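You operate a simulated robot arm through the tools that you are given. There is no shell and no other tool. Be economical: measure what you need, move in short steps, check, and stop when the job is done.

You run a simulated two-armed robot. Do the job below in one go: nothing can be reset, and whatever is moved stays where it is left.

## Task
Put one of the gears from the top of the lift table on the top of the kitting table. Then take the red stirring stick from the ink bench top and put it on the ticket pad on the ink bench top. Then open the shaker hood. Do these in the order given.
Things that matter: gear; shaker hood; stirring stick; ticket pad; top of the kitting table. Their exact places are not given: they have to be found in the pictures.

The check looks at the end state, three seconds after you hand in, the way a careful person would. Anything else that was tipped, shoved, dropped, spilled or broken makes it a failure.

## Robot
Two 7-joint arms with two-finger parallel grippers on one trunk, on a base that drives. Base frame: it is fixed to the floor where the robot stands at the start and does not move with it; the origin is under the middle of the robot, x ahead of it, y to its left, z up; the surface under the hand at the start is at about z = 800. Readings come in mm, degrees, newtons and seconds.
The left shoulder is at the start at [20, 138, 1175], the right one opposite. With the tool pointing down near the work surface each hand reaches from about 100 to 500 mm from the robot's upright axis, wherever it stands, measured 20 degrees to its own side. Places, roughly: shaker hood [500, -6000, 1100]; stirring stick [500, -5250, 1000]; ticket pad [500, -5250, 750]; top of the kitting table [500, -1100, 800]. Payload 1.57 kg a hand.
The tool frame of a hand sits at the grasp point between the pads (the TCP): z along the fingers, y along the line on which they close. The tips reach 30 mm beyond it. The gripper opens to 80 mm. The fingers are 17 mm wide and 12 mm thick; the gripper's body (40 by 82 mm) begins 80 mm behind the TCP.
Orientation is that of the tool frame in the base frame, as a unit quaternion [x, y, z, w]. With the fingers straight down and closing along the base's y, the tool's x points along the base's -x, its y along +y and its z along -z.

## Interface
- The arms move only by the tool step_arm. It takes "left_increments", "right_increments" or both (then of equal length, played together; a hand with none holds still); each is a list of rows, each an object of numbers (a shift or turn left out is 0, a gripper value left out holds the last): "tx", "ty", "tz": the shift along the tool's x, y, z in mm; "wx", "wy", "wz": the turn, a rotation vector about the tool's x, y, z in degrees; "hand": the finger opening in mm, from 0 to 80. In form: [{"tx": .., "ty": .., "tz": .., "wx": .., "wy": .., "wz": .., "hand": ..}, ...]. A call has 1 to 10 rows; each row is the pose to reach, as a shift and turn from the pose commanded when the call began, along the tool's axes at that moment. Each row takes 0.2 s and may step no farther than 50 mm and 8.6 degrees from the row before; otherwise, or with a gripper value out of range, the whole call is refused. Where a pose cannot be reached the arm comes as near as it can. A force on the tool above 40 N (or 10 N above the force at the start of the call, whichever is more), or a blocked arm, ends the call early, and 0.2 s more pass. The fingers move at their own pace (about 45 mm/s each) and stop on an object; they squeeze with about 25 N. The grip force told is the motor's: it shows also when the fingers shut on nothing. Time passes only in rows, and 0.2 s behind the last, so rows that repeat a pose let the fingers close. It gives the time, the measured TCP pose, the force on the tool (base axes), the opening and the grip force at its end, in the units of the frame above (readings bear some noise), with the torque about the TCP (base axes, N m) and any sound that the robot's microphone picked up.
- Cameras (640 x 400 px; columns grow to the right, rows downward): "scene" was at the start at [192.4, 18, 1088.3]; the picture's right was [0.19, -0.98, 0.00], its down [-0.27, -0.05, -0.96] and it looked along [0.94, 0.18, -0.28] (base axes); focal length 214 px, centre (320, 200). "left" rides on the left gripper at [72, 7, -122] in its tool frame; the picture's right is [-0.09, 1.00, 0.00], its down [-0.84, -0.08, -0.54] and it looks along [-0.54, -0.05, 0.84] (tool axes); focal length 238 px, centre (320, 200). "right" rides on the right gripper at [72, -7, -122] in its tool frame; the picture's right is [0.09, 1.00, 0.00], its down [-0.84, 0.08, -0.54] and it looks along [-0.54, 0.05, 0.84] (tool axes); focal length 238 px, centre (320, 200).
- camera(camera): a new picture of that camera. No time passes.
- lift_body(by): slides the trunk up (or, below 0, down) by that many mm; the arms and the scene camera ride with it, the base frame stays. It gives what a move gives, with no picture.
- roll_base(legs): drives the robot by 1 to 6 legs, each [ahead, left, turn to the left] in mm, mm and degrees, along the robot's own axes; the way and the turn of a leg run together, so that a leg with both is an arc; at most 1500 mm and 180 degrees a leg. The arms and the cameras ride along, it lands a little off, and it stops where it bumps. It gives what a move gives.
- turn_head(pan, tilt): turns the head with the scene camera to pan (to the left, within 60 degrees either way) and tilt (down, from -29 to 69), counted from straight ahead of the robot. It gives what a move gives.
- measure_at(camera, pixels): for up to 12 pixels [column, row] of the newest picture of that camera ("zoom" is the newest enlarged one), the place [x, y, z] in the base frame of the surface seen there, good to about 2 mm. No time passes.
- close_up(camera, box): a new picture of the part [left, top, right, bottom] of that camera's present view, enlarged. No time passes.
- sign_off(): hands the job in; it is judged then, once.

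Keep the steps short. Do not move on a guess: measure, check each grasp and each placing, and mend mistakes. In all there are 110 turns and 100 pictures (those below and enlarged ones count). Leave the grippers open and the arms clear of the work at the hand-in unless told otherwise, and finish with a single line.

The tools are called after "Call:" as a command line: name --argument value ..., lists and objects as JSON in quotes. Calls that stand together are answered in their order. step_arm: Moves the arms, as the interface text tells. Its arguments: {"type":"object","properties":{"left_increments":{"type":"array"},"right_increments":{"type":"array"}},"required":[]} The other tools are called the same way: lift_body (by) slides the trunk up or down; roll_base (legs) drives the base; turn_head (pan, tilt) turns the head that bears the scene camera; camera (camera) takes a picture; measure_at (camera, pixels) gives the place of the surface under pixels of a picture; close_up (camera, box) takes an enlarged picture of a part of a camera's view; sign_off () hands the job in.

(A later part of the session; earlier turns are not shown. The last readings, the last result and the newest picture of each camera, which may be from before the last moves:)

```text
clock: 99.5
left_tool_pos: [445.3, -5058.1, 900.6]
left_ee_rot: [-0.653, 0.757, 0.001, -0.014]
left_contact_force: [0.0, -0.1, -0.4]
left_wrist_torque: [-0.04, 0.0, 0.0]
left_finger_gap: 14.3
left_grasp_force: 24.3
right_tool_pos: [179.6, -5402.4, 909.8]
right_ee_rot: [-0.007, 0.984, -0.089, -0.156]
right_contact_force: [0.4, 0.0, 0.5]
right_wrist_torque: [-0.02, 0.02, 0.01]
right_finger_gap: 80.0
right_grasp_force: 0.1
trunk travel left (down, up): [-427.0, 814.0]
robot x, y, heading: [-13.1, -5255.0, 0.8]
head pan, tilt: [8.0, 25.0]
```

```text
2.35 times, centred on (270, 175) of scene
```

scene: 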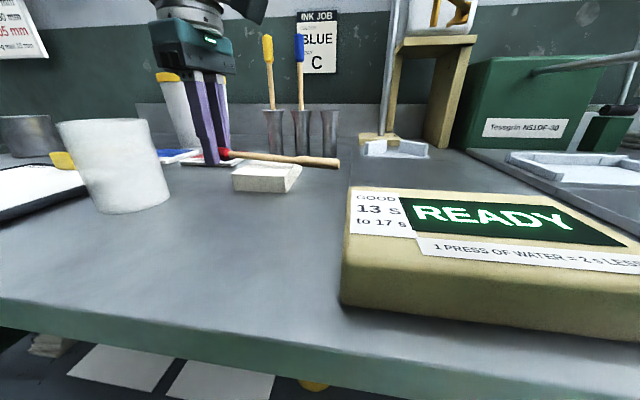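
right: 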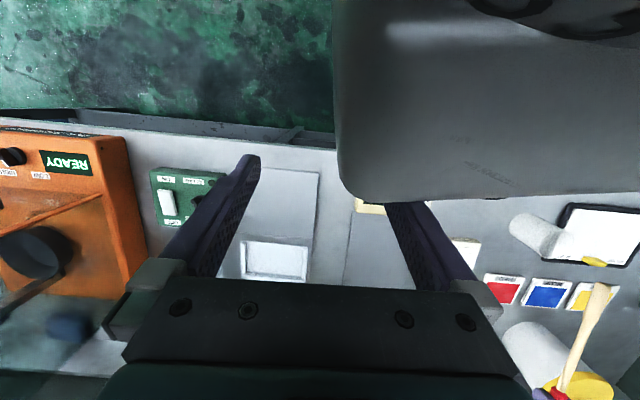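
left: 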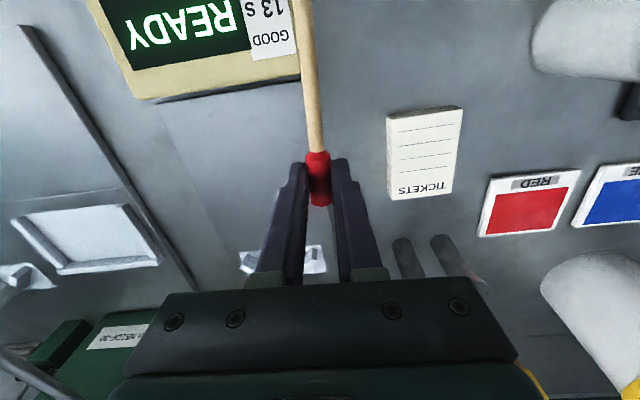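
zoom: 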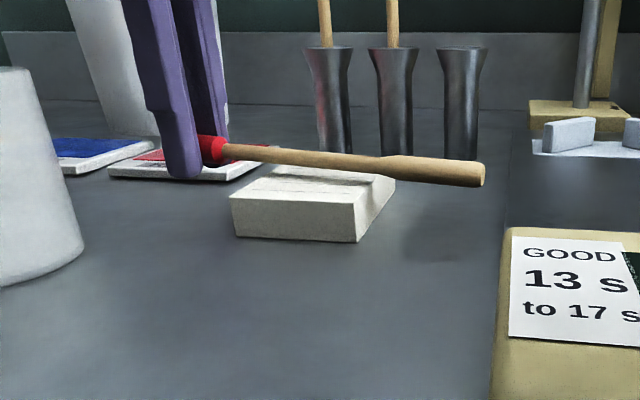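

The stick is about 7 mm above touching. I'll lower 5.5 mm, then open slowly.

Call:
lift_body --by -5.5

Call:
step_arm --left_increments '[{"hand": 16}, {"hand": 18}, {"hand": 22}, {"hand": 26}, {"hand": 32}, {"hand": 32}]'

Call:
close_up --camera "scene" --box '[140, 90, 400, 260]'

Call:
camera --camera "left"

```text
clock: 100.0
left_tool_pos: [446.5, -5057.9, 893.8]
left_ee_rot: [-0.654, 0.757, 0.0, -0.013]
left_contact_force: [-0.5, 0.8, 4.8]
left_wrist_torque: [-0.42, 0.06, -0.06]
left_finger_gap: 14.2
left_grasp_force: 25.2
right_tool_pos: [180.8, -5404.1, 905.7]
right_ee_rot: [-0.008, 0.984, -0.09, -0.156]
right_contact_force: [0.3, 0.4, 0.4]
right_wrist_torque: [0.01, -0.01, -0.03]
right_finger_gap: 79.9
right_grasp_force: 0.1
trunk travel left (down, up): [-421.0, 819.0]
robot x, y, heading: [-13.5, -5256.3, 0.4]
head pan, tilt: [8.0, 25.0]
```

```text
clock: 101.4
left_tool_pos: [446.3, -5057.6, 894.6]
left_ee_rot: [-0.654, 0.757, 0.0, -0.013]
left_contact_force: [-0.4, -0.5, -0.4]
left_wrist_torque: [0.01, 0.03, -0.02]
left_finger_gap: 32.1
left_grasp_force: 0.2
right_tool_pos: [180.2, -5405.1, 904.5]
right_ee_rot: [-0.008, 0.984, -0.089, -0.156]
right_contact_force: [0.0, -0.1, -0.1]
right_wrist_torque: [0.02, 0.01, -0.01]
right_finger_gap: 79.6
right_grasp_force: 0.0
trunk travel left (down, up): [-421.0, 819.0]
robot x, y, heading: [-14.1, -5256.8, 0.5]
head pan, tilt: [8.0, 25.0]
```

```text
2.35 times, centred on (270, 175) of scene
```

zoom: 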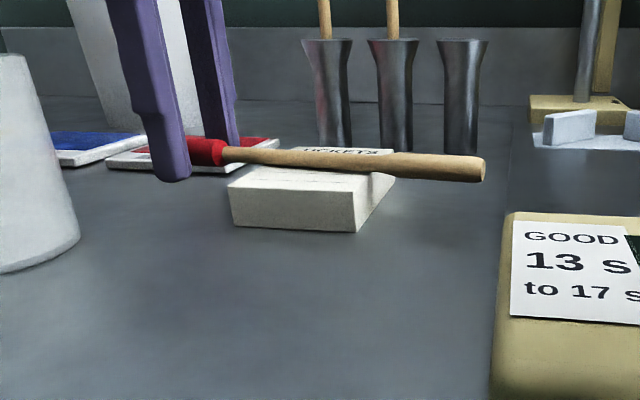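

```text
44 pictures are left
```

left: 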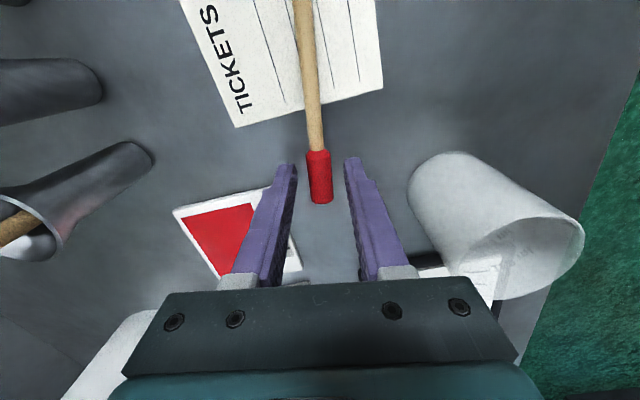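

The stick rests level on the ticket pad, free of the fingers. I'll raise the trunk 200 and check it stays.

Call:
lift_body --by 200

Call:
camera --camera "scene"

Call:
close_up --camera "scene" --box '[140, 140, 400, 310]'

```text
clock: 103.6
left_tool_pos: [445.4, -5058.1, 1095.5]
left_ee_rot: [-0.653, 0.758, 0.0, -0.013]
left_contact_force: [0.3, 0.0, 0.1]
left_wrist_torque: [0.01, -0.02, 0.0]
left_finger_gap: 32.1
left_grasp_force: 0.0
right_tool_pos: [180.3, -5402.9, 1104.2]
right_ee_rot: [-0.007, 0.984, -0.089, -0.156]
right_contact_force: [-0.2, 0.3, 0.4]
right_wrist_torque: [-0.01, 0.0, -0.01]
right_finger_gap: 80.0
right_grasp_force: 0.0
trunk travel left (down, up): [-621.0, 619.0]
robot x, y, heading: [-14.1, -5254.7, 0.4]
head pan, tilt: [8.0, 25.0]
```

```text
43 pictures are left
```

scene: 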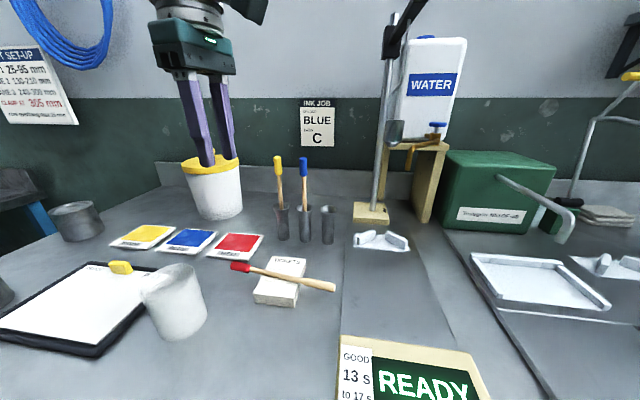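

```text
2.35 times, centred on (270, 225) of scene
```

zoom: 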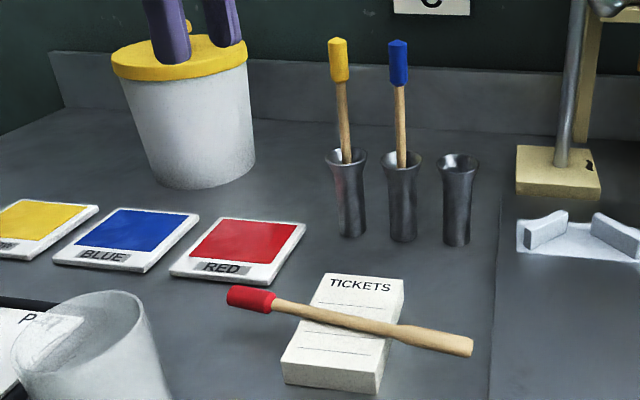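

The stick is well placed. Now back off and drive right to view the shaker.

Call:
roll_base --legs '[[-430, 0, 0], [0, -560, 0]]'

Call:
turn_head --pan -12 --tilt 20

Call:
camera --camera "scene"

```text
clock: 109.0
left_tool_pos: [25.4, -5615.0, 1094.3]
left_ee_rot: [-0.654, 0.756, 0.0, -0.013]
left_contact_force: [-0.8, -0.3, -0.9]
left_wrist_torque: [-0.01, 0.01, 0.0]
left_finger_gap: 32.3
left_grasp_force: 0.1
right_tool_pos: [-240.6, -5960.8, 1104.6]
right_ee_rot: [-0.008, 0.984, -0.09, -0.156]
right_contact_force: [1.0, -0.1, -0.4]
right_wrist_torque: [0.03, 0.02, -0.01]
right_finger_gap: 80.2
right_grasp_force: 0.0
trunk travel left (down, up): [-621.0, 619.0]
robot x, y, heading: [-433.2, -5812.2, 0.6]
head pan, tilt: [8.0, 25.0]
```

```text
clock: 109.8
left_tool_pos: [23.9, -5615.1, 1094.2]
left_ee_rot: [-0.654, 0.757, 0.0, -0.013]
left_contact_force: [-0.6, 0.2, 0.5]
left_wrist_torque: [-0.03, -0.01, 0.0]
left_finger_gap: 31.8
left_grasp_force: 0.0
right_tool_pos: [-239.9, -5960.9, 1104.5]
right_ee_rot: [-0.008, 0.984, -0.09, -0.156]
right_contact_force: [-0.1, -0.5, -0.2]
right_wrist_torque: [0.02, -0.02, -0.02]
right_finger_gap: 79.7
right_grasp_force: 0.1
trunk travel left (down, up): [-621.0, 619.0]
robot x, y, heading: [-435.4, -5809.8, 0.7]
head pan, tilt: [-12.0, 20.0]
```

```text
41 pictures are left
```

scene: 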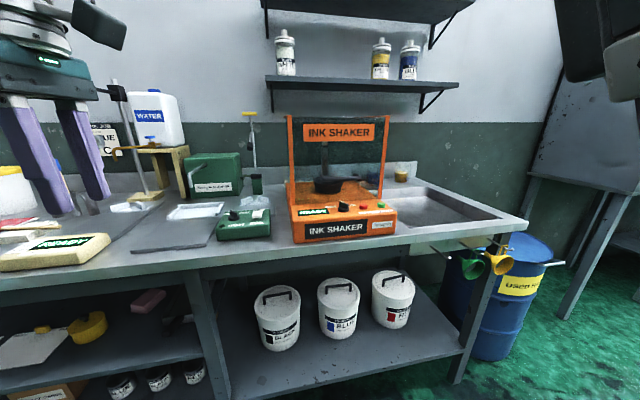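

Call:
close_up --camera "scene" --box '[260, 100, 420, 250]'

Call:
measure_at --camera "zoom" --pixels '[[140, 70], [500, 70], [320, 80], [145, 340], [470, 340], [270, 240], [300, 250], [340, 240], [140, 60], [320, 130], [240, 310], [340, 380]]'

```text
2.67 times, centred on (340, 175) of scene
```

zoom: 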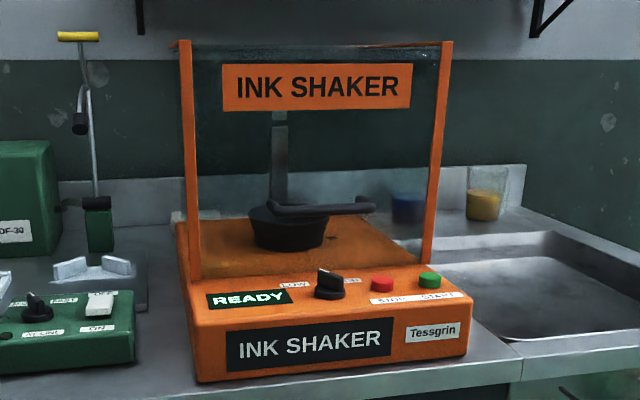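

```text
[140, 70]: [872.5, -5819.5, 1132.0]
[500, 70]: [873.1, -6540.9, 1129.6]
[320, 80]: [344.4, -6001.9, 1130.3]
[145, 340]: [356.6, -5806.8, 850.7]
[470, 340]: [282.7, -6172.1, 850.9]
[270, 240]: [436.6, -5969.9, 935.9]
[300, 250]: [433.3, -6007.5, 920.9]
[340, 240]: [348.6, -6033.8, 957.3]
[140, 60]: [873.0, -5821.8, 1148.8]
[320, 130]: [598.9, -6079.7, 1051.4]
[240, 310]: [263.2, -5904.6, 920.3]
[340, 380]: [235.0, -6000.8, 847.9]
```

A dark bar handle is on the hood's front at zoom (270–375, 208). I'll measure it and the frame.

Call:
measure_at --camera "zoom" --pixels '[[272, 210], [290, 211], [320, 210], [350, 209], [362, 208], [370, 202], [190, 200], [435, 200], [187, 60], [445, 60], [192, 275], [430, 262]]'

Call:
close_up --camera "scene" --box '[310, 160, 370, 200]'

```text
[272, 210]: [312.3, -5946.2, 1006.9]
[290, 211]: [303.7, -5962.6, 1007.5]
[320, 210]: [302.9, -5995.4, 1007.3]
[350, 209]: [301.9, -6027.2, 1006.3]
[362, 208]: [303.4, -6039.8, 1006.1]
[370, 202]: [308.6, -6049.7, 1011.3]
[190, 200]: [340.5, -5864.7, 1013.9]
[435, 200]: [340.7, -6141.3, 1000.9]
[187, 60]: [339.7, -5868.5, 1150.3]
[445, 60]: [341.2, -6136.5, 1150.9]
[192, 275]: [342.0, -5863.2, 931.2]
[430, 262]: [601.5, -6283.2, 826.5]
```

```text
10.00 times, centred on (340, 180) of scene
```

zoom: 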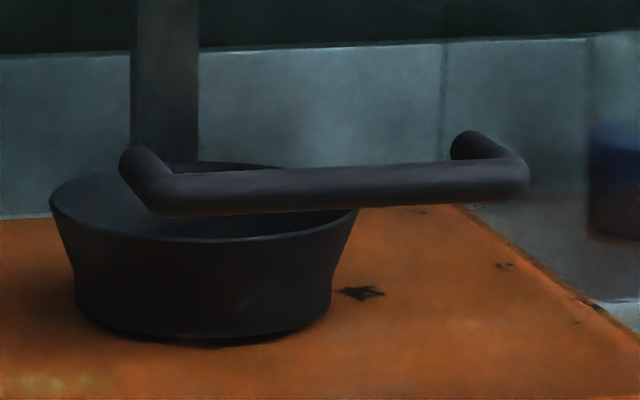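

Handle bar: y -5945…-6050, x about 308 (front face 302), z about 1007, 33 mm off the pane. I need to know where the hood hinges, so I'll raise the trunk and look down on it.

Call:
lift_body --by 400

Call:
turn_head --pan -18 --tilt 42

Call:
camera --camera "scene"

Call:
close_up --camera "scene" --box '[230, 80, 450, 250]'

```text
clock: 113.7
left_tool_pos: [25.6, -5615.9, 1494.7]
left_ee_rot: [-0.654, 0.757, 0.0, -0.013]
left_contact_force: [0.4, 0.8, 0.1]
left_wrist_torque: [-0.02, -0.01, -0.01]
left_finger_gap: 31.8
left_grasp_force: 0.1
right_tool_pos: [-241.3, -5961.2, 1504.9]
right_ee_rot: [-0.008, 0.984, -0.089, -0.157]
right_contact_force: [0.1, 0.4, -0.3]
right_wrist_torque: [0.0, 0.0, -0.01]
right_finger_gap: 79.5
right_grasp_force: 0.1
trunk travel left (down, up): [-1021.0, 219.0]
robot x, y, heading: [-436.0, -5813.3, 0.4]
head pan, tilt: [-12.0, 20.0]
```

```text
clock: 114.5
left_tool_pos: [24.4, -5615.0, 1494.2]
left_ee_rot: [-0.654, 0.756, 0.0, -0.012]
left_contact_force: [0.0, -0.1, -0.9]
left_wrist_torque: [0.03, -0.02, 0.01]
left_finger_gap: 32.1
left_grasp_force: 0.1
right_tool_pos: [-240.5, -5961.8, 1504.6]
right_ee_rot: [-0.009, 0.984, -0.09, -0.156]
right_contact_force: [0.3, 0.5, 0.9]
right_wrist_torque: [0.01, 0.0, 0.0]
right_finger_gap: 79.9
right_grasp_force: 0.1
trunk travel left (down, up): [-1021.0, 219.0]
robot x, y, heading: [-435.3, -5813.3, 0.9]
head pan, tilt: [-18.0, 42.0]
```

```text
38 pictures are left
```

scene: 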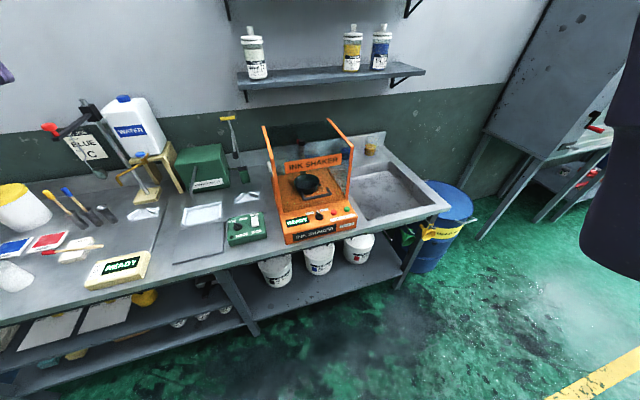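

```text
2.35 times, centred on (340, 165) of scene
```

zoom: 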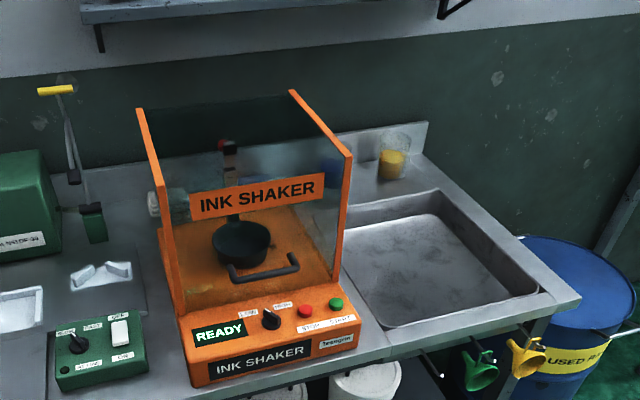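

Call:
measure_at --camera "zoom" --pixels '[[140, 112], [155, 165], [147, 135], [295, 94], [350, 158], [320, 120], [180, 300], [338, 275], [165, 245], [215, 100], [265, 272], [231, 268]]'

Call:
close_up --camera "scene" --box '[255, 105, 365, 215]'

```text
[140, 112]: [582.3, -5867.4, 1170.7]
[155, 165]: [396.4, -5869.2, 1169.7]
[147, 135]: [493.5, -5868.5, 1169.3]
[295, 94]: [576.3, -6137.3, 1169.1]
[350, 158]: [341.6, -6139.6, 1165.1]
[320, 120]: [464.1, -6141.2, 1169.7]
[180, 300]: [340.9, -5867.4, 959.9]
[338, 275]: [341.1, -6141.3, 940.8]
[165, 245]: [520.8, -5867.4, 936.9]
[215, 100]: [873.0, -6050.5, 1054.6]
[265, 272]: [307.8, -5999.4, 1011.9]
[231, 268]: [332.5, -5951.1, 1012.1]
```

```text
3.64 times, centred on (310, 160) of scene
```

zoom: 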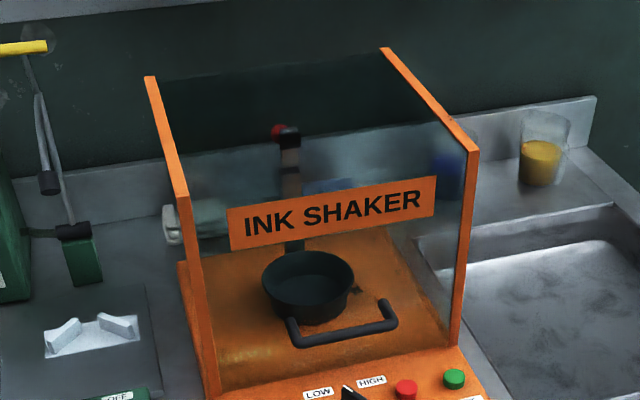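

The hood is a clear box with orange front posts (x 341) and top rails back to x 582, z 1170; the handle bar is low on its front, so it swings up about a rear hinge. I'll hook it from below with the right hand pointing forward, then follow it up. First turn the right hand to point forward here in free space.

Call:
step_arm --right_increments '[{"tx": -25, "ty": -4, "tz": -8, "wx": -0.59, "wy": -8.28, "wz": 0.72, "hand": 40}, {"tx": -51, "ty": -8, "tz": -15, "wx": -1.18, "wy": -16.6, "wz": 1.44, "hand": 10}, {"tx": -76, "ty": -13, "tz": -23, "wx": -1.77, "wy": -24.9, "wz": 2.16, "hand": 0}, {"tx": -101, "ty": -17, "tz": -30, "wx": -2.36, "wy": -33.1, "wz": 2.88}, {"tx": -127, "ty": -21, "tz": -38, "wx": -2.95, "wy": -41.4, "wz": 3.6}, {"tx": -152, "ty": -25, "tz": -45, "wx": -3.54, "wy": -49.7, "wz": 4.31}, {"tx": -177, "ty": -30, "tz": -53, "wx": -4.12, "wy": -58, "wz": 5.03}, {"tx": -202, "ty": -34, "tz": -60, "wx": -4.7, "wy": -66.3, "wz": 5.75}, {"tx": -228, "ty": -38, "tz": -68, "wx": -5.3, "wy": -74.6, "wz": 6.47}, {"tx": -253, "ty": -42, "tz": -75, "wx": -5.89, "wy": -82.8, "wz": 7.19}]'

```text
clock: 116.7
left_tool_pos: [25.2, -5614.7, 1495.6]
left_ee_rot: [-0.654, 0.756, 0.001, -0.012]
left_contact_force: [-0.1, -0.1, -0.4]
left_wrist_torque: [-0.02, -0.01, 0.01]
left_finger_gap: 31.9
left_grasp_force: 0.0
right_tool_pos: [18.4, -5970.0, 1502.8]
right_ee_rot: [-0.013, 0.85, -0.007, 0.527]
right_contact_force: [-0.6, 0.4, -0.5]
right_wrist_torque: [0.02, -0.06, -0.02]
right_finger_gap: 0.0
right_grasp_force: 21.5
right hand out of reach, approached as far as the arm can: row 10
trunk travel left (down, up): [-1021.0, 219.0]
robot x, y, heading: [-436.3, -5812.3, 0.5]
head pan, tilt: [-18.0, 42.0]
```

Call:
step_arm --right_increments '[{"tx": -10, "ty": -7, "tz": 20, "wy": -6.6}, {"tx": -20, "ty": -15, "tz": 40, "wy": -13.2}, {"tx": -30, "ty": -22, "tz": 60, "wy": -19.8}, {"tx": -40, "ty": -30, "tz": 80, "wy": -26.4}, {"tx": -40, "ty": -30, "tz": 80, "wy": -26.4}]'

```text
clock: 117.9
left_tool_pos: [24.7, -5615.1, 1494.0]
left_ee_rot: [-0.653, 0.757, 0.0, -0.013]
left_contact_force: [0.5, 0.7, -0.5]
left_wrist_torque: [0.01, -0.01, -0.01]
left_finger_gap: 31.9
left_grasp_force: 0.0
right_tool_pos: [17.1, -5970.6, 1503.4]
right_ee_rot: [-0.012, 0.852, -0.009, 0.524]
right_contact_force: [-0.2, -0.4, 0.3]
right_wrist_torque: [-0.01, 0.01, -0.02]
right_finger_gap: 0.1
right_grasp_force: 22.0
right hand out of reach, approached as far as the arm can: row 1, 2, 3, 4, 5
trunk travel left (down, up): [-1021.0, 219.0]
robot x, y, heading: [-435.0, -5810.4, 0.7]
head pan, tilt: [-18.0, 42.0]
```

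The arm stuck at 26° short. I'll shift forward, right and down without turning to free it.

Call:
step_arm --right_increments '[{"tx": 0, "ty": -10, "tz": 20}, {"tx": 0, "ty": -20, "tz": 40}, {"tx": 0, "ty": -30, "tz": 60}, {"tx": 0, "ty": -40, "tz": 80}, {"tx": 0, "ty": -50, "tz": 100}]'

Call:
camera --camera "scene"

```text
clock: 119.1
left_tool_pos: [24.6, -5615.3, 1495.5]
left_ee_rot: [-0.654, 0.756, 0.0, -0.013]
left_contact_force: [-0.7, -0.3, -0.9]
left_wrist_torque: [0.03, 0.02, 0.01]
left_finger_gap: 32.0
left_grasp_force: 0.0
right_tool_pos: [107.5, -6025.2, 1461.0]
right_ee_rot: [-0.013, 0.853, -0.008, 0.522]
right_contact_force: [0.5, -0.7, 0.1]
right_wrist_torque: [0.0, 0.01, 0.02]
right_finger_gap: 0.2
right_grasp_force: 21.3
right hand out of reach, approached as far as the arm can: row 4, 5
trunk travel left (down, up): [-1021.0, 219.0]
robot x, y, heading: [-443.9, -5817.7, 0.6]
head pan, tilt: [-18.0, 42.0]
```

```text
35 pictures are left
```

scene: 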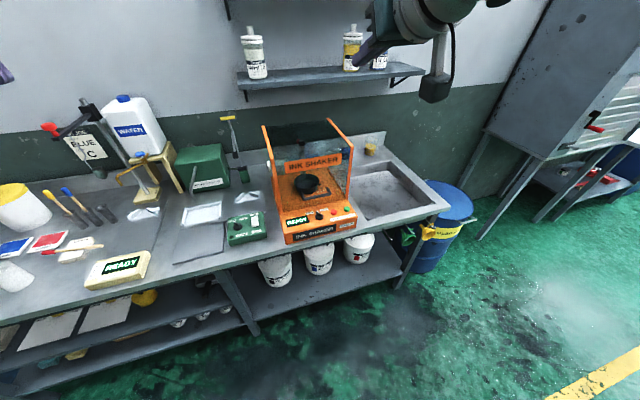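

Call:
step_arm --right_increments '[{"wy": -6}, {"wy": -12}, {"wy": -18}, {"wy": -24}, {"wy": -24}]'

```text
clock: 120.3
left_tool_pos: [24.6, -5616.0, 1494.2]
left_ee_rot: [-0.654, 0.756, 0.0, -0.014]
left_contact_force: [-0.7, -0.4, -0.2]
left_wrist_torque: [-0.02, 0.01, 0.01]
left_finger_gap: 31.9
left_grasp_force: 0.1
right_tool_pos: [106.7, -6024.9, 1462.4]
right_ee_rot: [-0.014, 0.853, -0.007, 0.522]
right_contact_force: [0.5, 0.8, -1.0]
right_wrist_torque: [0.01, 0.0, 0.0]
right_finger_gap: 0.3
right_grasp_force: 21.4
right hand out of reach, approached as far as the arm can: row 1, 2, 3, 4, 5
trunk travel left (down, up): [-1021.0, 219.0]
robot x, y, heading: [-432.9, -5812.1, 0.7]
head pan, tilt: [-18.0, 42.0]
```

The wrist is limited to 27° below level, which still works as a hook under the bar. I'll lower the trunk to handle height and shift left 28 mm, still in front of the bench.

Call:
lift_body --by -425

Call:
roll_base --legs '[[90, 28, -0.6]]'

Call:
turn_head --pan -28 --tilt 25

Call:
camera --camera "scene"

```text
refused: -425 is not a number from -400 to 400
```

```text
clock: 121.4
left_tool_pos: [115.6, -5592.2, 1494.0]
left_ee_rot: [-0.65, 0.76, 0.0, -0.013]
left_contact_force: [-0.3, 0.0, -0.3]
left_wrist_torque: [-0.03, 0.0, -0.01]
left_finger_gap: 32.0
left_grasp_force: 0.1
right_tool_pos: [194.2, -6000.5, 1460.9]
right_ee_rot: [-0.009, 0.853, -0.01, 0.522]
right_contact_force: [0.7, 0.1, -0.1]
right_wrist_torque: [0.0, 0.01, 0.01]
right_finger_gap: 0.0
right_grasp_force: 21.8
trunk travel left (down, up): [-1021.0, 219.0]
robot x, y, heading: [-347.0, -5784.4, 0.3]
head pan, tilt: [-18.0, 42.0]
```

```text
clock: 122.2
left_tool_pos: [115.7, -5592.8, 1493.0]
left_ee_rot: [-0.65, 0.76, 0.0, -0.013]
left_contact_force: [-0.2, 0.2, -0.1]
left_wrist_torque: [0.01, 0.0, -0.02]
left_finger_gap: 31.9
left_grasp_force: 0.0
right_tool_pos: [193.6, -6002.8, 1460.9]
right_ee_rot: [-0.009, 0.853, -0.01, 0.522]
right_contact_force: [0.1, -0.5, 0.0]
right_wrist_torque: [0.02, -0.02, -0.02]
right_finger_gap: 0.0
right_grasp_force: 20.6
trunk travel left (down, up): [-1021.0, 219.0]
robot x, y, heading: [-348.3, -5782.2, 0.0]
head pan, tilt: [-28.0, 25.0]
```

```text
34 pictures are left
```

scene: 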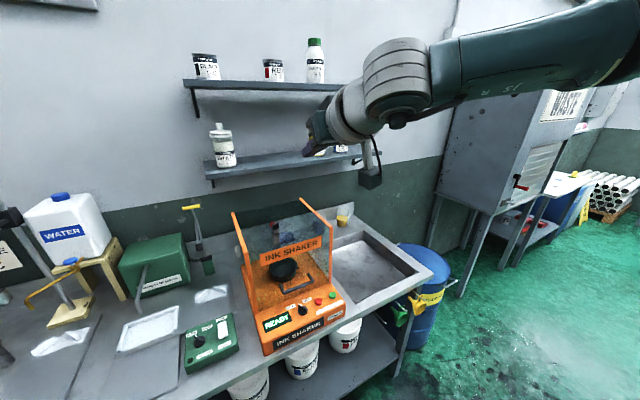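

Hand is at (194, -6001) in front of the shaker. I'll lower 400 then 73 more to z about 988, below the bar.

Call:
lift_body --by -400

Call:
lift_body --by -72

Call:
camera --camera "scene"

```text
clock: 126.1
left_tool_pos: [115.8, -5592.2, 1094.5]
left_ee_rot: [-0.65, 0.76, 0.0, -0.012]
left_contact_force: [-0.8, -0.1, -1.1]
left_wrist_torque: [-0.03, 0.04, 0.04]
left_finger_gap: 32.0
left_grasp_force: 0.1
right_tool_pos: [194.0, -6002.1, 1060.5]
right_ee_rot: [-0.009, 0.853, -0.01, 0.522]
right_contact_force: [0.1, -1.3, -0.4]
right_wrist_torque: [-0.02, -0.03, -0.03]
right_finger_gap: 0.0
right_grasp_force: 21.5
trunk travel left (down, up): [-621.0, 619.0]
robot x, y, heading: [-348.5, -5786.9, -0.1]
head pan, tilt: [-28.0, 25.0]
```

```text
clock: 127.2
left_tool_pos: [115.7, -5592.3, 1022.9]
left_ee_rot: [-0.65, 0.76, 0.0, -0.013]
left_contact_force: [-1.3, 0.5, 0.4]
left_wrist_torque: [0.01, 0.0, -0.01]
left_finger_gap: 31.8
left_grasp_force: 0.0
right_tool_pos: [193.9, -6001.7, 989.5]
right_ee_rot: [-0.01, 0.853, -0.009, 0.522]
right_contact_force: [-0.5, -0.3, 0.4]
right_wrist_torque: [0.0, 0.01, 0.01]
right_finger_gap: 0.1
right_grasp_force: 21.7
trunk travel left (down, up): [-549.0, 691.0]
robot x, y, heading: [-346.0, -5783.9, 0.1]
head pan, tilt: [-28.0, 25.0]
```

```text
33 pictures are left
```

scene: 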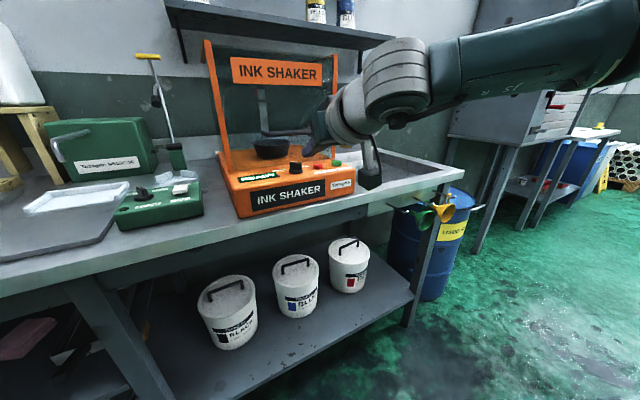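

Now forward 85 mm, fingers passing under the bar, and check.

Call:
roll_base --legs '[[85, 0, 0]]'

Call:
close_up --camera "scene" --box '[180, 40, 400, 230]'

Call:
camera --camera "right"

```text
clock: 128.2
left_tool_pos: [199.0, -5591.6, 1022.7]
left_ee_rot: [-0.65, 0.76, 0.001, -0.013]
left_contact_force: [-0.6, -0.2, -0.2]
left_wrist_torque: [-0.05, -0.02, 0.03]
left_finger_gap: 31.9
left_grasp_force: 0.1
right_tool_pos: [276.8, -6003.3, 990.9]
right_ee_rot: [-0.009, 0.853, -0.009, 0.522]
right_contact_force: [0.8, 0.3, -0.4]
right_wrist_torque: [0.03, 0.02, 0.01]
right_finger_gap: 0.1
right_grasp_force: 21.4
trunk travel left (down, up): [-549.0, 691.0]
robot x, y, heading: [-260.7, -5785.9, 0.1]
head pan, tilt: [-28.0, 25.0]
```

```text
2.11 times, centred on (290, 135) of scene
```

zoom: 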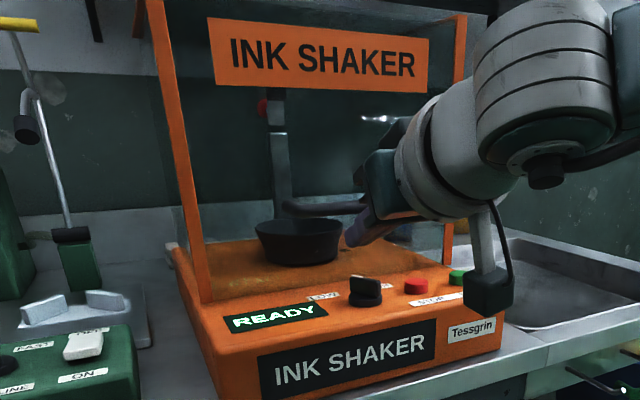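

```text
31 pictures are left
```

right: 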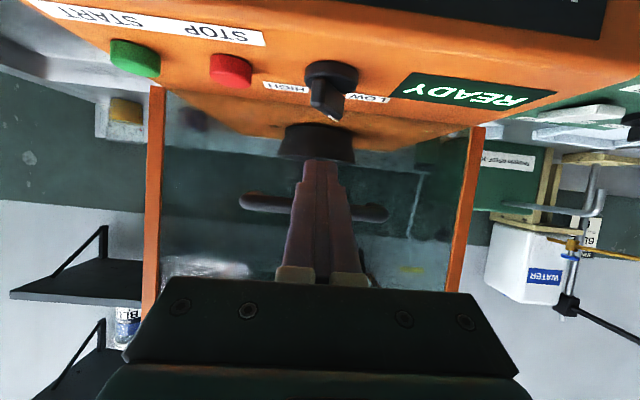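

The fingers are below the bar, centred on it. I'll roll forward 14 mm more, then raise 10 mm to meet the bar.

Call:
roll_base --legs '[[14, 0, 0]]'

Call:
lift_body --by 10

Call:
close_up --camera "scene" --box '[230, 80, 350, 180]'

```text
clock: 129.0
left_tool_pos: [212.7, -5591.5, 1022.7]
left_ee_rot: [-0.65, 0.76, 0.0, -0.013]
left_contact_force: [0.5, 0.1, 0.6]
left_wrist_torque: [-0.01, 0.01, 0.01]
left_finger_gap: 32.2
left_grasp_force: 0.0
right_tool_pos: [291.1, -6002.5, 991.4]
right_ee_rot: [-0.009, 0.853, -0.01, 0.522]
right_contact_force: [0.6, 0.5, -0.3]
right_wrist_torque: [-0.01, 0.04, 0.0]
right_finger_gap: 0.0
right_grasp_force: 21.4
trunk travel left (down, up): [-549.0, 691.0]
robot x, y, heading: [-248.9, -5786.4, 0.1]
head pan, tilt: [-28.0, 25.0]
```

```text
clock: 129.6
left_tool_pos: [213.4, -5592.3, 1032.2]
left_ee_rot: [-0.65, 0.76, 0.001, -0.013]
left_contact_force: [-0.7, -0.1, 0.9]
left_wrist_torque: [0.01, 0.0, -0.01]
left_finger_gap: 31.8
left_grasp_force: 0.0
right_tool_pos: [290.7, -6002.2, 999.0]
right_ee_rot: [-0.009, 0.853, -0.01, 0.521]
right_contact_force: [0.5, 0.4, -0.6]
right_wrist_torque: [-0.02, 0.04, 0.0]
right_finger_gap: 0.0
right_grasp_force: 21.2
trunk travel left (down, up): [-559.0, 681.0]
robot x, y, heading: [-249.2, -5784.9, 0.0]
head pan, tilt: [-28.0, 25.0]
```

```text
4.00 times, centred on (290, 130) of scene
```

zoom: 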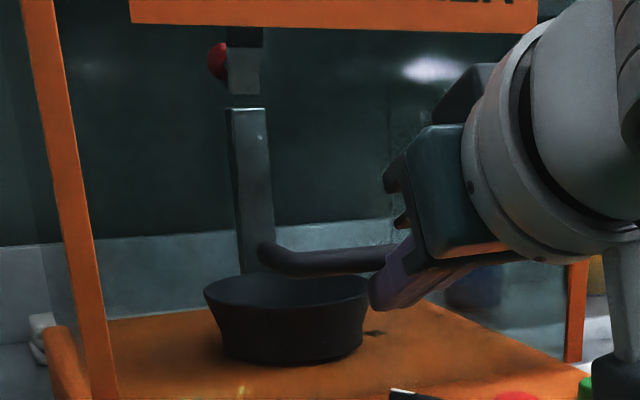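

Call:
lift_body --by 12

Call:
close_up --camera "scene" --box '[230, 80, 350, 180]'

Call:
measure_at --camera "zoom" --pixels '[[290, 262], [350, 262], [268, 258], [90, 330], [400, 290], [60, 170]]'

```text
clock: 130.2
left_tool_pos: [212.7, -5591.5, 1044.5]
left_ee_rot: [-0.65, 0.76, 0.0, -0.014]
left_contact_force: [-0.2, -0.1, 0.2]
left_wrist_torque: [0.01, 0.01, -0.01]
left_finger_gap: 32.1
left_grasp_force: 0.1
right_tool_pos: [290.3, -6002.8, 1011.1]
right_ee_rot: [-0.009, 0.853, -0.01, 0.522]
right_contact_force: [-0.6, -0.1, -0.3]
right_wrist_torque: [-0.02, 0.04, -0.01]
right_finger_gap: 0.0
right_grasp_force: 21.2
trunk travel left (down, up): [-571.0, 669.0]
robot x, y, heading: [-251.1, -5784.3, -0.1]
head pan, tilt: [-28.0, 25.0]
```

```text
4.00 times, centred on (290, 130) of scene
```

zoom: 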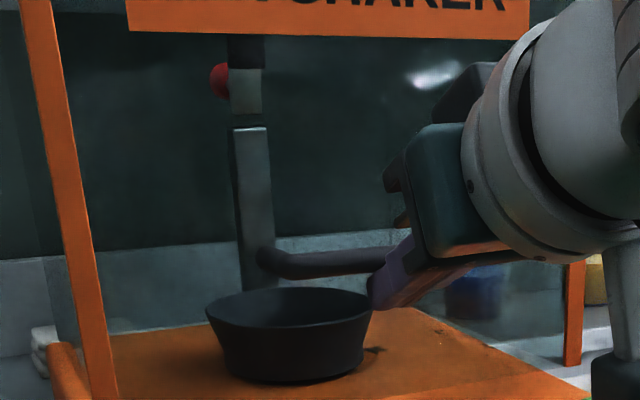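

```text
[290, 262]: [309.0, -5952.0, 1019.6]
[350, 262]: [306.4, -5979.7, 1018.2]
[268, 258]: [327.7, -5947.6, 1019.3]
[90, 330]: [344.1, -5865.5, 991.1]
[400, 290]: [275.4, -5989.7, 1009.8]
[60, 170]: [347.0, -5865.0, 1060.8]
```

The bar rose with the fingers and moved slightly back (x +4 per 12 mm up), so the hinge is at the lower rear, about (588, 922). I'll follow that arc with short base-forward and trunk-up moves.

Call:
roll_base --legs '[[14, 0, 0]]'

Call:
lift_body --by 18

Call:
roll_base --legs '[[12, 0, 0]]'

Call:
lift_body --by 16

Call:
close_up --camera "scene" --box '[200, 60, 360, 190]'

Call:
measure_at --camera "zoom" --pixels '[[265, 260], [300, 258], [340, 255], [150, 200], [100, 60]]'

```text
clock: 130.9
left_tool_pos: [226.1, -5592.1, 1044.4]
left_ee_rot: [-0.649, 0.76, 0.001, -0.013]
left_contact_force: [-0.4, -1.2, -0.1]
left_wrist_torque: [0.0, -0.01, -0.01]
left_finger_gap: 32.1
left_grasp_force: 0.0
right_tool_pos: [305.2, -6002.7, 1012.0]
right_ee_rot: [-0.009, 0.853, -0.01, 0.523]
right_contact_force: [-0.1, -0.1, -0.4]
right_wrist_torque: [0.01, 0.05, -0.01]
right_finger_gap: 0.0
right_grasp_force: 21.7
trunk travel left (down, up): [-571.0, 669.0]
robot x, y, heading: [-236.6, -5787.7, -0.0]
head pan, tilt: [-28.0, 25.0]
```

```text
clock: 131.6
left_tool_pos: [226.5, -5592.1, 1062.0]
left_ee_rot: [-0.65, 0.76, 0.001, -0.014]
left_contact_force: [0.2, -0.6, 0.5]
left_wrist_torque: [0.01, 0.02, -0.01]
left_finger_gap: 31.8
left_grasp_force: 0.0
right_tool_pos: [305.9, -6001.6, 1030.3]
right_ee_rot: [-0.009, 0.853, -0.01, 0.522]
right_contact_force: [-1.1, 0.2, 0.5]
right_wrist_torque: [0.0, -0.01, 0.02]
right_finger_gap: 0.0
right_grasp_force: 21.3
trunk travel left (down, up): [-589.0, 651.0]
robot x, y, heading: [-233.8, -5784.4, 0.2]
head pan, tilt: [-28.0, 25.0]
```

```text
clock: 132.3
left_tool_pos: [238.8, -5591.8, 1061.4]
left_ee_rot: [-0.65, 0.76, 0.001, -0.015]
left_contact_force: [-0.1, -0.4, 0.6]
left_wrist_torque: [0.0, 0.04, -0.02]
left_finger_gap: 32.1
left_grasp_force: 0.2
right_tool_pos: [317.8, -6003.2, 1028.8]
right_ee_rot: [-0.008, 0.853, -0.011, 0.522]
right_contact_force: [-0.3, 0.2, -1.5]
right_wrist_torque: [0.0, -0.01, 0.01]
right_finger_gap: 0.4
right_grasp_force: 20.8
trunk travel left (down, up): [-589.0, 651.0]
robot x, y, heading: [-223.5, -5787.4, 0.1]
head pan, tilt: [-28.0, 25.0]
```

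```text
clock: 133.0
left_tool_pos: [238.4, -5592.6, 1078.4]
left_ee_rot: [-0.65, 0.76, 0.002, -0.014]
left_contact_force: [1.2, 0.1, -0.5]
left_wrist_torque: [0.0, -0.01, 0.05]
left_finger_gap: 31.8
left_grasp_force: 0.0
right_tool_pos: [316.7, -6001.3, 1045.1]
right_ee_rot: [-0.008, 0.853, -0.011, 0.521]
right_contact_force: [-0.2, -0.3, 0.3]
right_wrist_torque: [0.0, 0.06, -0.01]
right_finger_gap: 0.0
right_grasp_force: 21.9
trunk travel left (down, up): [-605.0, 635.0]
robot x, y, heading: [-226.0, -5782.2, 0.1]
head pan, tilt: [-28.0, 25.0]
```

```text
3.08 times, centred on (280, 125) of scene
```

zoom: 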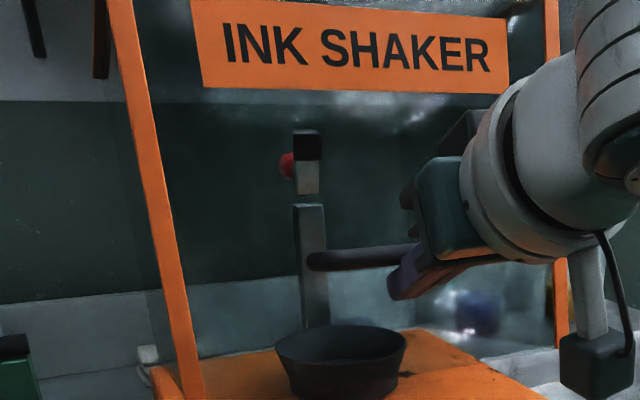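

```text
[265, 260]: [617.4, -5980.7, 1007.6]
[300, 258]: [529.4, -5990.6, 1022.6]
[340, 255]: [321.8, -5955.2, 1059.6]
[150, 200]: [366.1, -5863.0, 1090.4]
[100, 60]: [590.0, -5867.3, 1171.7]
```

The hood follows (about 11° open), bar at about (326, 1056). Continue the arc.

Call:
lift_body --by 18

Call:
roll_base --legs '[[14, 0, 0]]'

Call:
lift_body --by 20

Call:
roll_base --legs '[[17, 0, 0]]'

Call:
lift_body --by 18

Call:
roll_base --legs '[[18, 0, 0]]'

Call:
camera --camera "scene"

```text
clock: 133.6
left_tool_pos: [239.0, -5592.7, 1096.4]
left_ee_rot: [-0.65, 0.76, 0.001, -0.014]
left_contact_force: [0.4, -0.2, 0.4]
left_wrist_torque: [0.0, 0.01, -0.01]
left_finger_gap: 32.0
left_grasp_force: 0.2
right_tool_pos: [316.6, -6002.5, 1064.3]
right_ee_rot: [-0.009, 0.853, -0.011, 0.522]
right_contact_force: [-0.8, 0.1, -0.5]
right_wrist_torque: [0.01, 0.0, -0.02]
right_finger_gap: 0.0
right_grasp_force: 21.3
trunk travel left (down, up): [-623.0, 617.0]
robot x, y, heading: [-221.0, -5787.3, 0.1]
head pan, tilt: [-28.0, 25.0]
```

```text
clock: 134.4
left_tool_pos: [252.9, -5592.5, 1096.0]
left_ee_rot: [-0.65, 0.76, 0.001, -0.014]
left_contact_force: [0.5, 0.5, -1.6]
left_wrist_torque: [-0.01, -0.01, -0.03]
left_finger_gap: 32.1
left_grasp_force: 0.1
right_tool_pos: [331.6, -6001.5, 1063.1]
right_ee_rot: [-0.009, 0.853, -0.011, 0.522]
right_contact_force: [-0.6, -0.4, -0.3]
right_wrist_torque: [0.01, -0.01, 0.04]
right_finger_gap: 0.0
right_grasp_force: 21.1
trunk travel left (down, up): [-623.0, 617.0]
robot x, y, heading: [-207.9, -5786.0, 0.1]
head pan, tilt: [-28.0, 25.0]
```

```text
clock: 135.1
left_tool_pos: [251.9, -5592.9, 1115.3]
left_ee_rot: [-0.65, 0.76, 0.0, -0.014]
left_contact_force: [0.2, 0.7, 0.6]
left_wrist_torque: [-0.01, 0.01, -0.02]
left_finger_gap: 32.1
left_grasp_force: 0.1
right_tool_pos: [330.7, -6002.4, 1084.5]
right_ee_rot: [-0.009, 0.853, -0.011, 0.522]
right_contact_force: [-0.1, 0.5, -1.1]
right_wrist_torque: [-0.01, -0.05, 0.0]
right_finger_gap: 0.0
right_grasp_force: 21.2
trunk travel left (down, up): [-643.0, 597.0]
robot x, y, heading: [-204.9, -5782.3, 0.1]
head pan, tilt: [-28.0, 25.0]
```

```text
clock: 135.8
left_tool_pos: [270.2, -5591.1, 1116.2]
left_ee_rot: [-0.65, 0.76, 0.001, -0.013]
left_contact_force: [-0.5, 0.0, -0.3]
left_wrist_torque: [0.01, 0.0, 0.0]
left_finger_gap: 31.9
left_grasp_force: 0.0
right_tool_pos: [348.3, -6003.6, 1083.5]
right_ee_rot: [-0.008, 0.853, -0.011, 0.522]
right_contact_force: [0.1, 0.0, -0.7]
right_wrist_torque: [0.04, -0.01, -0.01]
right_finger_gap: 0.0
right_grasp_force: 21.3
trunk travel left (down, up): [-643.0, 597.0]
robot x, y, heading: [-195.3, -5784.6, -0.2]
head pan, tilt: [-28.0, 25.0]
```

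```text
clock: 136.5
left_tool_pos: [269.7, -5591.7, 1134.4]
left_ee_rot: [-0.65, 0.76, 0.001, -0.013]
left_contact_force: [-0.4, 0.1, 0.1]
left_wrist_torque: [0.0, 0.02, 0.0]
left_finger_gap: 32.1
left_grasp_force: 0.2
right_tool_pos: [347.9, -6002.2, 1102.4]
right_ee_rot: [-0.009, 0.853, -0.01, 0.521]
right_contact_force: [0.2, 0.5, 0.0]
right_wrist_torque: [0.0, 0.02, -0.02]
right_finger_gap: 0.0
right_grasp_force: 21.2
trunk travel left (down, up): [-661.0, 579.0]
robot x, y, heading: [-190.4, -5782.2, -0.1]
head pan, tilt: [-28.0, 25.0]
```

```text
clock: 137.3
left_tool_pos: [288.2, -5592.7, 1133.8]
left_ee_rot: [-0.65, 0.76, 0.002, -0.014]
left_contact_force: [-0.5, -0.5, -0.5]
left_wrist_torque: [0.0, -0.02, -0.01]
left_finger_gap: 32.2
left_grasp_force: 0.1
right_tool_pos: [366.7, -6002.3, 1102.2]
right_ee_rot: [-0.009, 0.853, -0.01, 0.522]
right_contact_force: [-12.4, 1.0, 11.2]
right_wrist_torque: [0.14, -0.25, -0.01]
right_finger_gap: 0.2
right_grasp_force: 21.0
trunk travel left (down, up): [-661.0, 579.0]
robot x, y, heading: [-176.9, -5785.8, 0.1]
head pan, tilt: [-28.0, 25.0]
```

```text
27 pictures are left
```

scene: 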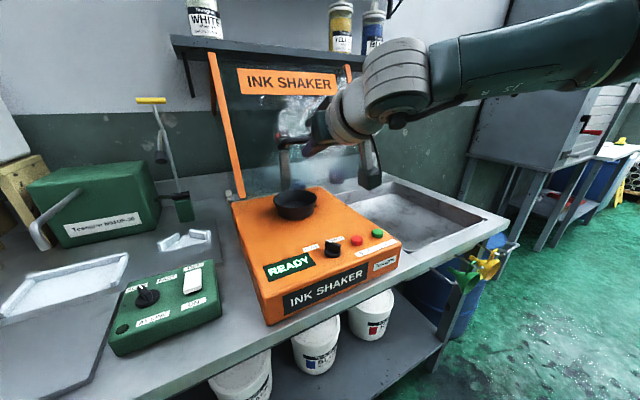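

The hood is about 25–30° open and the force rose to ~16 N. I'll measure bar, posts and the shelf above.

Call:
close_up --camera "scene" --box '[160, 30, 400, 210]'

Call:
measure_at --camera "scene" --pixels '[[213, 60], [225, 120], [238, 180], [240, 42], [180, 45], [290, 138], [283, 150], [345, 70], [310, 145]]'

```text
2.22 times, centred on (280, 120) of scene
```

zoom: 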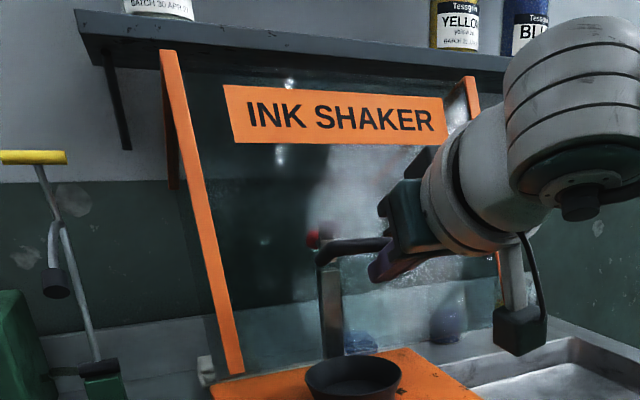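

```text
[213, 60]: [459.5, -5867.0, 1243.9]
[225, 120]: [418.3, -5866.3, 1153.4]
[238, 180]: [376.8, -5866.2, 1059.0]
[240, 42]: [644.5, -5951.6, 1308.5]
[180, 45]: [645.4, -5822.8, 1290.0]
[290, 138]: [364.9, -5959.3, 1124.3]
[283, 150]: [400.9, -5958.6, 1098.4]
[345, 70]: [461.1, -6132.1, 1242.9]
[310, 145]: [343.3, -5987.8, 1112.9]
```

Hood is 24° open; the bar sits deep on the fingers, so the tips touch the pane. Lift next, then alternate. Shelf underside (z ~1290) clears the hood's top corner arc (max ~1268).

Call:
lift_body --by 26

Call:
roll_base --legs '[[14, 0, 0]]'

Call:
lift_body --by 16

Call:
roll_base --legs '[[15, 0, 0]]'

Call:
lift_body --by 14

Call:
camera --camera "scene"

Call:
measure_at --camera "scene" --pixels '[[225, 80], [245, 150], [290, 138], [240, 120]]'

```text
clock: 138.0
left_tool_pos: [289.3, -5591.8, 1159.3]
left_ee_rot: [-0.65, 0.76, 0.001, -0.013]
left_contact_force: [0.1, 0.0, 0.3]
left_wrist_torque: [0.05, -0.03, -0.01]
left_finger_gap: 32.0
left_grasp_force: 0.1
right_tool_pos: [365.9, -6002.3, 1129.0]
right_ee_rot: [-0.009, 0.852, -0.01, 0.524]
right_contact_force: [-0.3, -0.2, 0.5]
right_wrist_torque: [0.02, 0.02, -0.01]
right_finger_gap: 0.0
right_grasp_force: 20.9
trunk travel left (down, up): [-687.0, 553.0]
robot x, y, heading: [-175.1, -5785.6, 0.1]
head pan, tilt: [-28.0, 25.0]
```

```text
clock: 138.7
left_tool_pos: [302.3, -5592.0, 1161.6]
left_ee_rot: [-0.65, 0.76, 0.001, -0.013]
left_contact_force: [0.1, -0.4, -0.3]
left_wrist_torque: [-0.02, 0.02, 0.02]
left_finger_gap: 32.0
left_grasp_force: 0.0
right_tool_pos: [380.0, -6002.0, 1128.0]
right_ee_rot: [-0.009, 0.852, -0.01, 0.523]
right_contact_force: [0.2, -0.3, -0.1]
right_wrist_torque: [0.03, 0.02, -0.02]
right_finger_gap: 0.0
right_grasp_force: 21.0
trunk travel left (down, up): [-687.0, 553.0]
robot x, y, heading: [-160.0, -5787.9, 0.1]
head pan, tilt: [-28.0, 25.0]
```

```text
clock: 139.4
left_tool_pos: [302.6, -5591.1, 1175.8]
left_ee_rot: [-0.65, 0.76, 0.001, -0.013]
left_contact_force: [-0.1, 0.3, 0.8]
left_wrist_torque: [-0.02, 0.0, -0.01]
left_finger_gap: 32.2
left_grasp_force: 0.0
right_tool_pos: [380.3, -6002.6, 1144.0]
right_ee_rot: [-0.008, 0.852, -0.01, 0.523]
right_contact_force: [0.5, 0.2, -0.2]
right_wrist_torque: [-0.02, 0.02, 0.0]
right_finger_gap: 0.0
right_grasp_force: 21.1
trunk travel left (down, up): [-703.0, 537.0]
robot x, y, heading: [-159.6, -5786.7, 0.0]
head pan, tilt: [-28.0, 25.0]
```

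```text
clock: 140.1
left_tool_pos: [317.9, -5591.8, 1176.1]
left_ee_rot: [-0.65, 0.76, 0.002, -0.013]
left_contact_force: [0.0, 0.7, -0.1]
left_wrist_torque: [0.0, 0.02, 0.0]
left_finger_gap: 31.8
left_grasp_force: 0.0
right_tool_pos: [395.2, -6001.6, 1144.7]
right_ee_rot: [-0.009, 0.852, -0.01, 0.523]
right_contact_force: [0.2, -0.1, 0.3]
right_wrist_torque: [0.01, 0.02, 0.02]
right_finger_gap: 0.0
right_grasp_force: 21.1
trunk travel left (down, up): [-703.0, 537.0]
robot x, y, heading: [-146.4, -5786.9, 0.2]
head pan, tilt: [-28.0, 25.0]
```

```text
clock: 140.8
left_tool_pos: [316.7, -5590.9, 1190.6]
left_ee_rot: [-0.65, 0.76, 0.001, -0.014]
left_contact_force: [-0.3, -0.3, -0.4]
left_wrist_torque: [0.0, -0.01, 0.03]
left_finger_gap: 31.9
left_grasp_force: 0.1
right_tool_pos: [395.6, -6002.8, 1158.0]
right_ee_rot: [-0.01, 0.853, -0.009, 0.523]
right_contact_force: [0.5, -0.1, 0.5]
right_wrist_torque: [0.0, 0.03, 0.02]
right_finger_gap: 0.1
right_grasp_force: 21.3
trunk travel left (down, up): [-717.0, 523.0]
robot x, y, heading: [-148.3, -5784.9, 0.2]
head pan, tilt: [-28.0, 25.0]
```

```text
25 pictures are left
```

scene: 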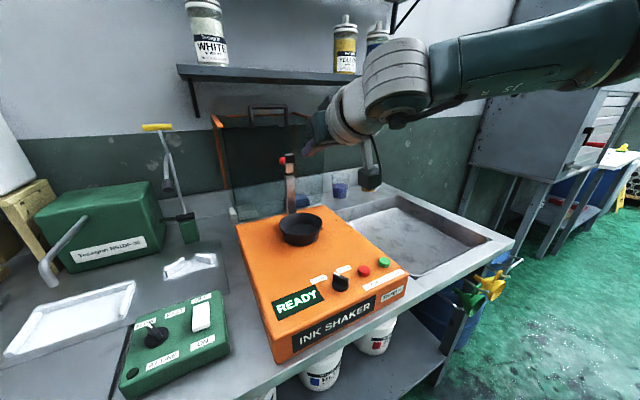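

```text
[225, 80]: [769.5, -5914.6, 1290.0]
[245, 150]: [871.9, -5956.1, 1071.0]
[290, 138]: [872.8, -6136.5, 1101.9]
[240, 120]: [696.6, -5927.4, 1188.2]
```

The hood has swung fully over to the open position by itself. I'll back away with the hands and verify it stays open.

Call:
roll_base --legs '[[-420, 0, 0]]'

Call:
step_arm --right_increments '[{"hand": 40}, {"hand": 80}, {"hand": 80}]' --left_increments '[{"hand": 60}, {"hand": 80}, {"hand": 80}]'

Call:
camera --camera "scene"

Call:
close_up --camera "scene" --box '[220, 80, 400, 230]'

```text
clock: 143.3
left_tool_pos: [-100.7, -5592.5, 1190.8]
left_ee_rot: [-0.651, 0.759, 0.001, -0.014]
left_contact_force: [0.3, 0.2, -0.3]
left_wrist_torque: [-0.02, 0.0, 0.01]
left_finger_gap: 32.3
left_grasp_force: 0.1
right_tool_pos: [-22.0, -6001.9, 1158.6]
right_ee_rot: [-0.009, 0.852, -0.01, 0.523]
right_contact_force: [-0.6, -0.4, -0.5]
right_wrist_torque: [0.01, -0.01, -0.01]
right_finger_gap: 0.1
right_grasp_force: 21.5
trunk travel left (down, up): [-717.0, 523.0]
robot x, y, heading: [-565.2, -5783.2, 0.2]
head pan, tilt: [-28.0, 25.0]
```

```text
clock: 144.1
left_tool_pos: [-101.3, -5591.7, 1190.3]
left_ee_rot: [-0.651, 0.759, 0.001, -0.013]
left_contact_force: [0.7, 0.2, 0.2]
left_wrist_torque: [0.01, 0.01, 0.01]
left_finger_gap: 80.0
left_grasp_force: 0.0
right_tool_pos: [-21.7, -6001.6, 1158.8]
right_ee_rot: [-0.009, 0.852, -0.01, 0.523]
right_contact_force: [0.4, -0.1, 0.3]
right_wrist_torque: [-0.04, 0.02, -0.01]
right_finger_gap: 65.8
right_grasp_force: 0.1
trunk travel left (down, up): [-717.0, 523.0]
robot x, y, heading: [-560.4, -5785.7, 0.2]
head pan, tilt: [-28.0, 25.0]
```

```text
24 pictures are left
```

scene: 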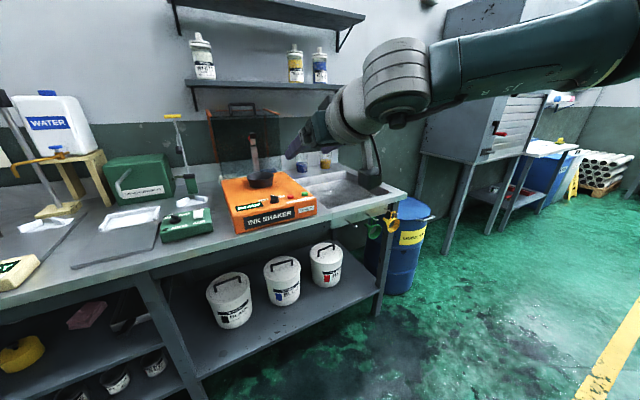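

```text
2.67 times, centred on (310, 155) of scene
```

zoom: 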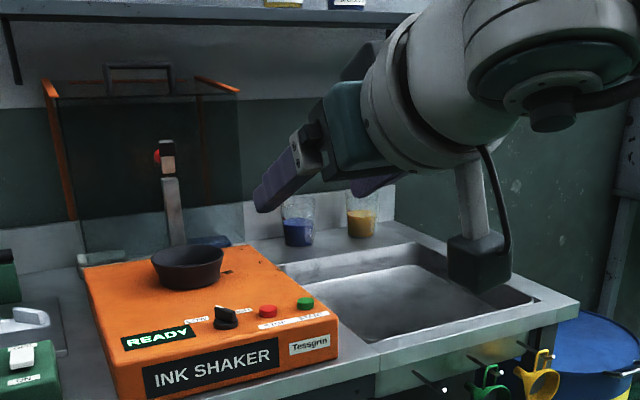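

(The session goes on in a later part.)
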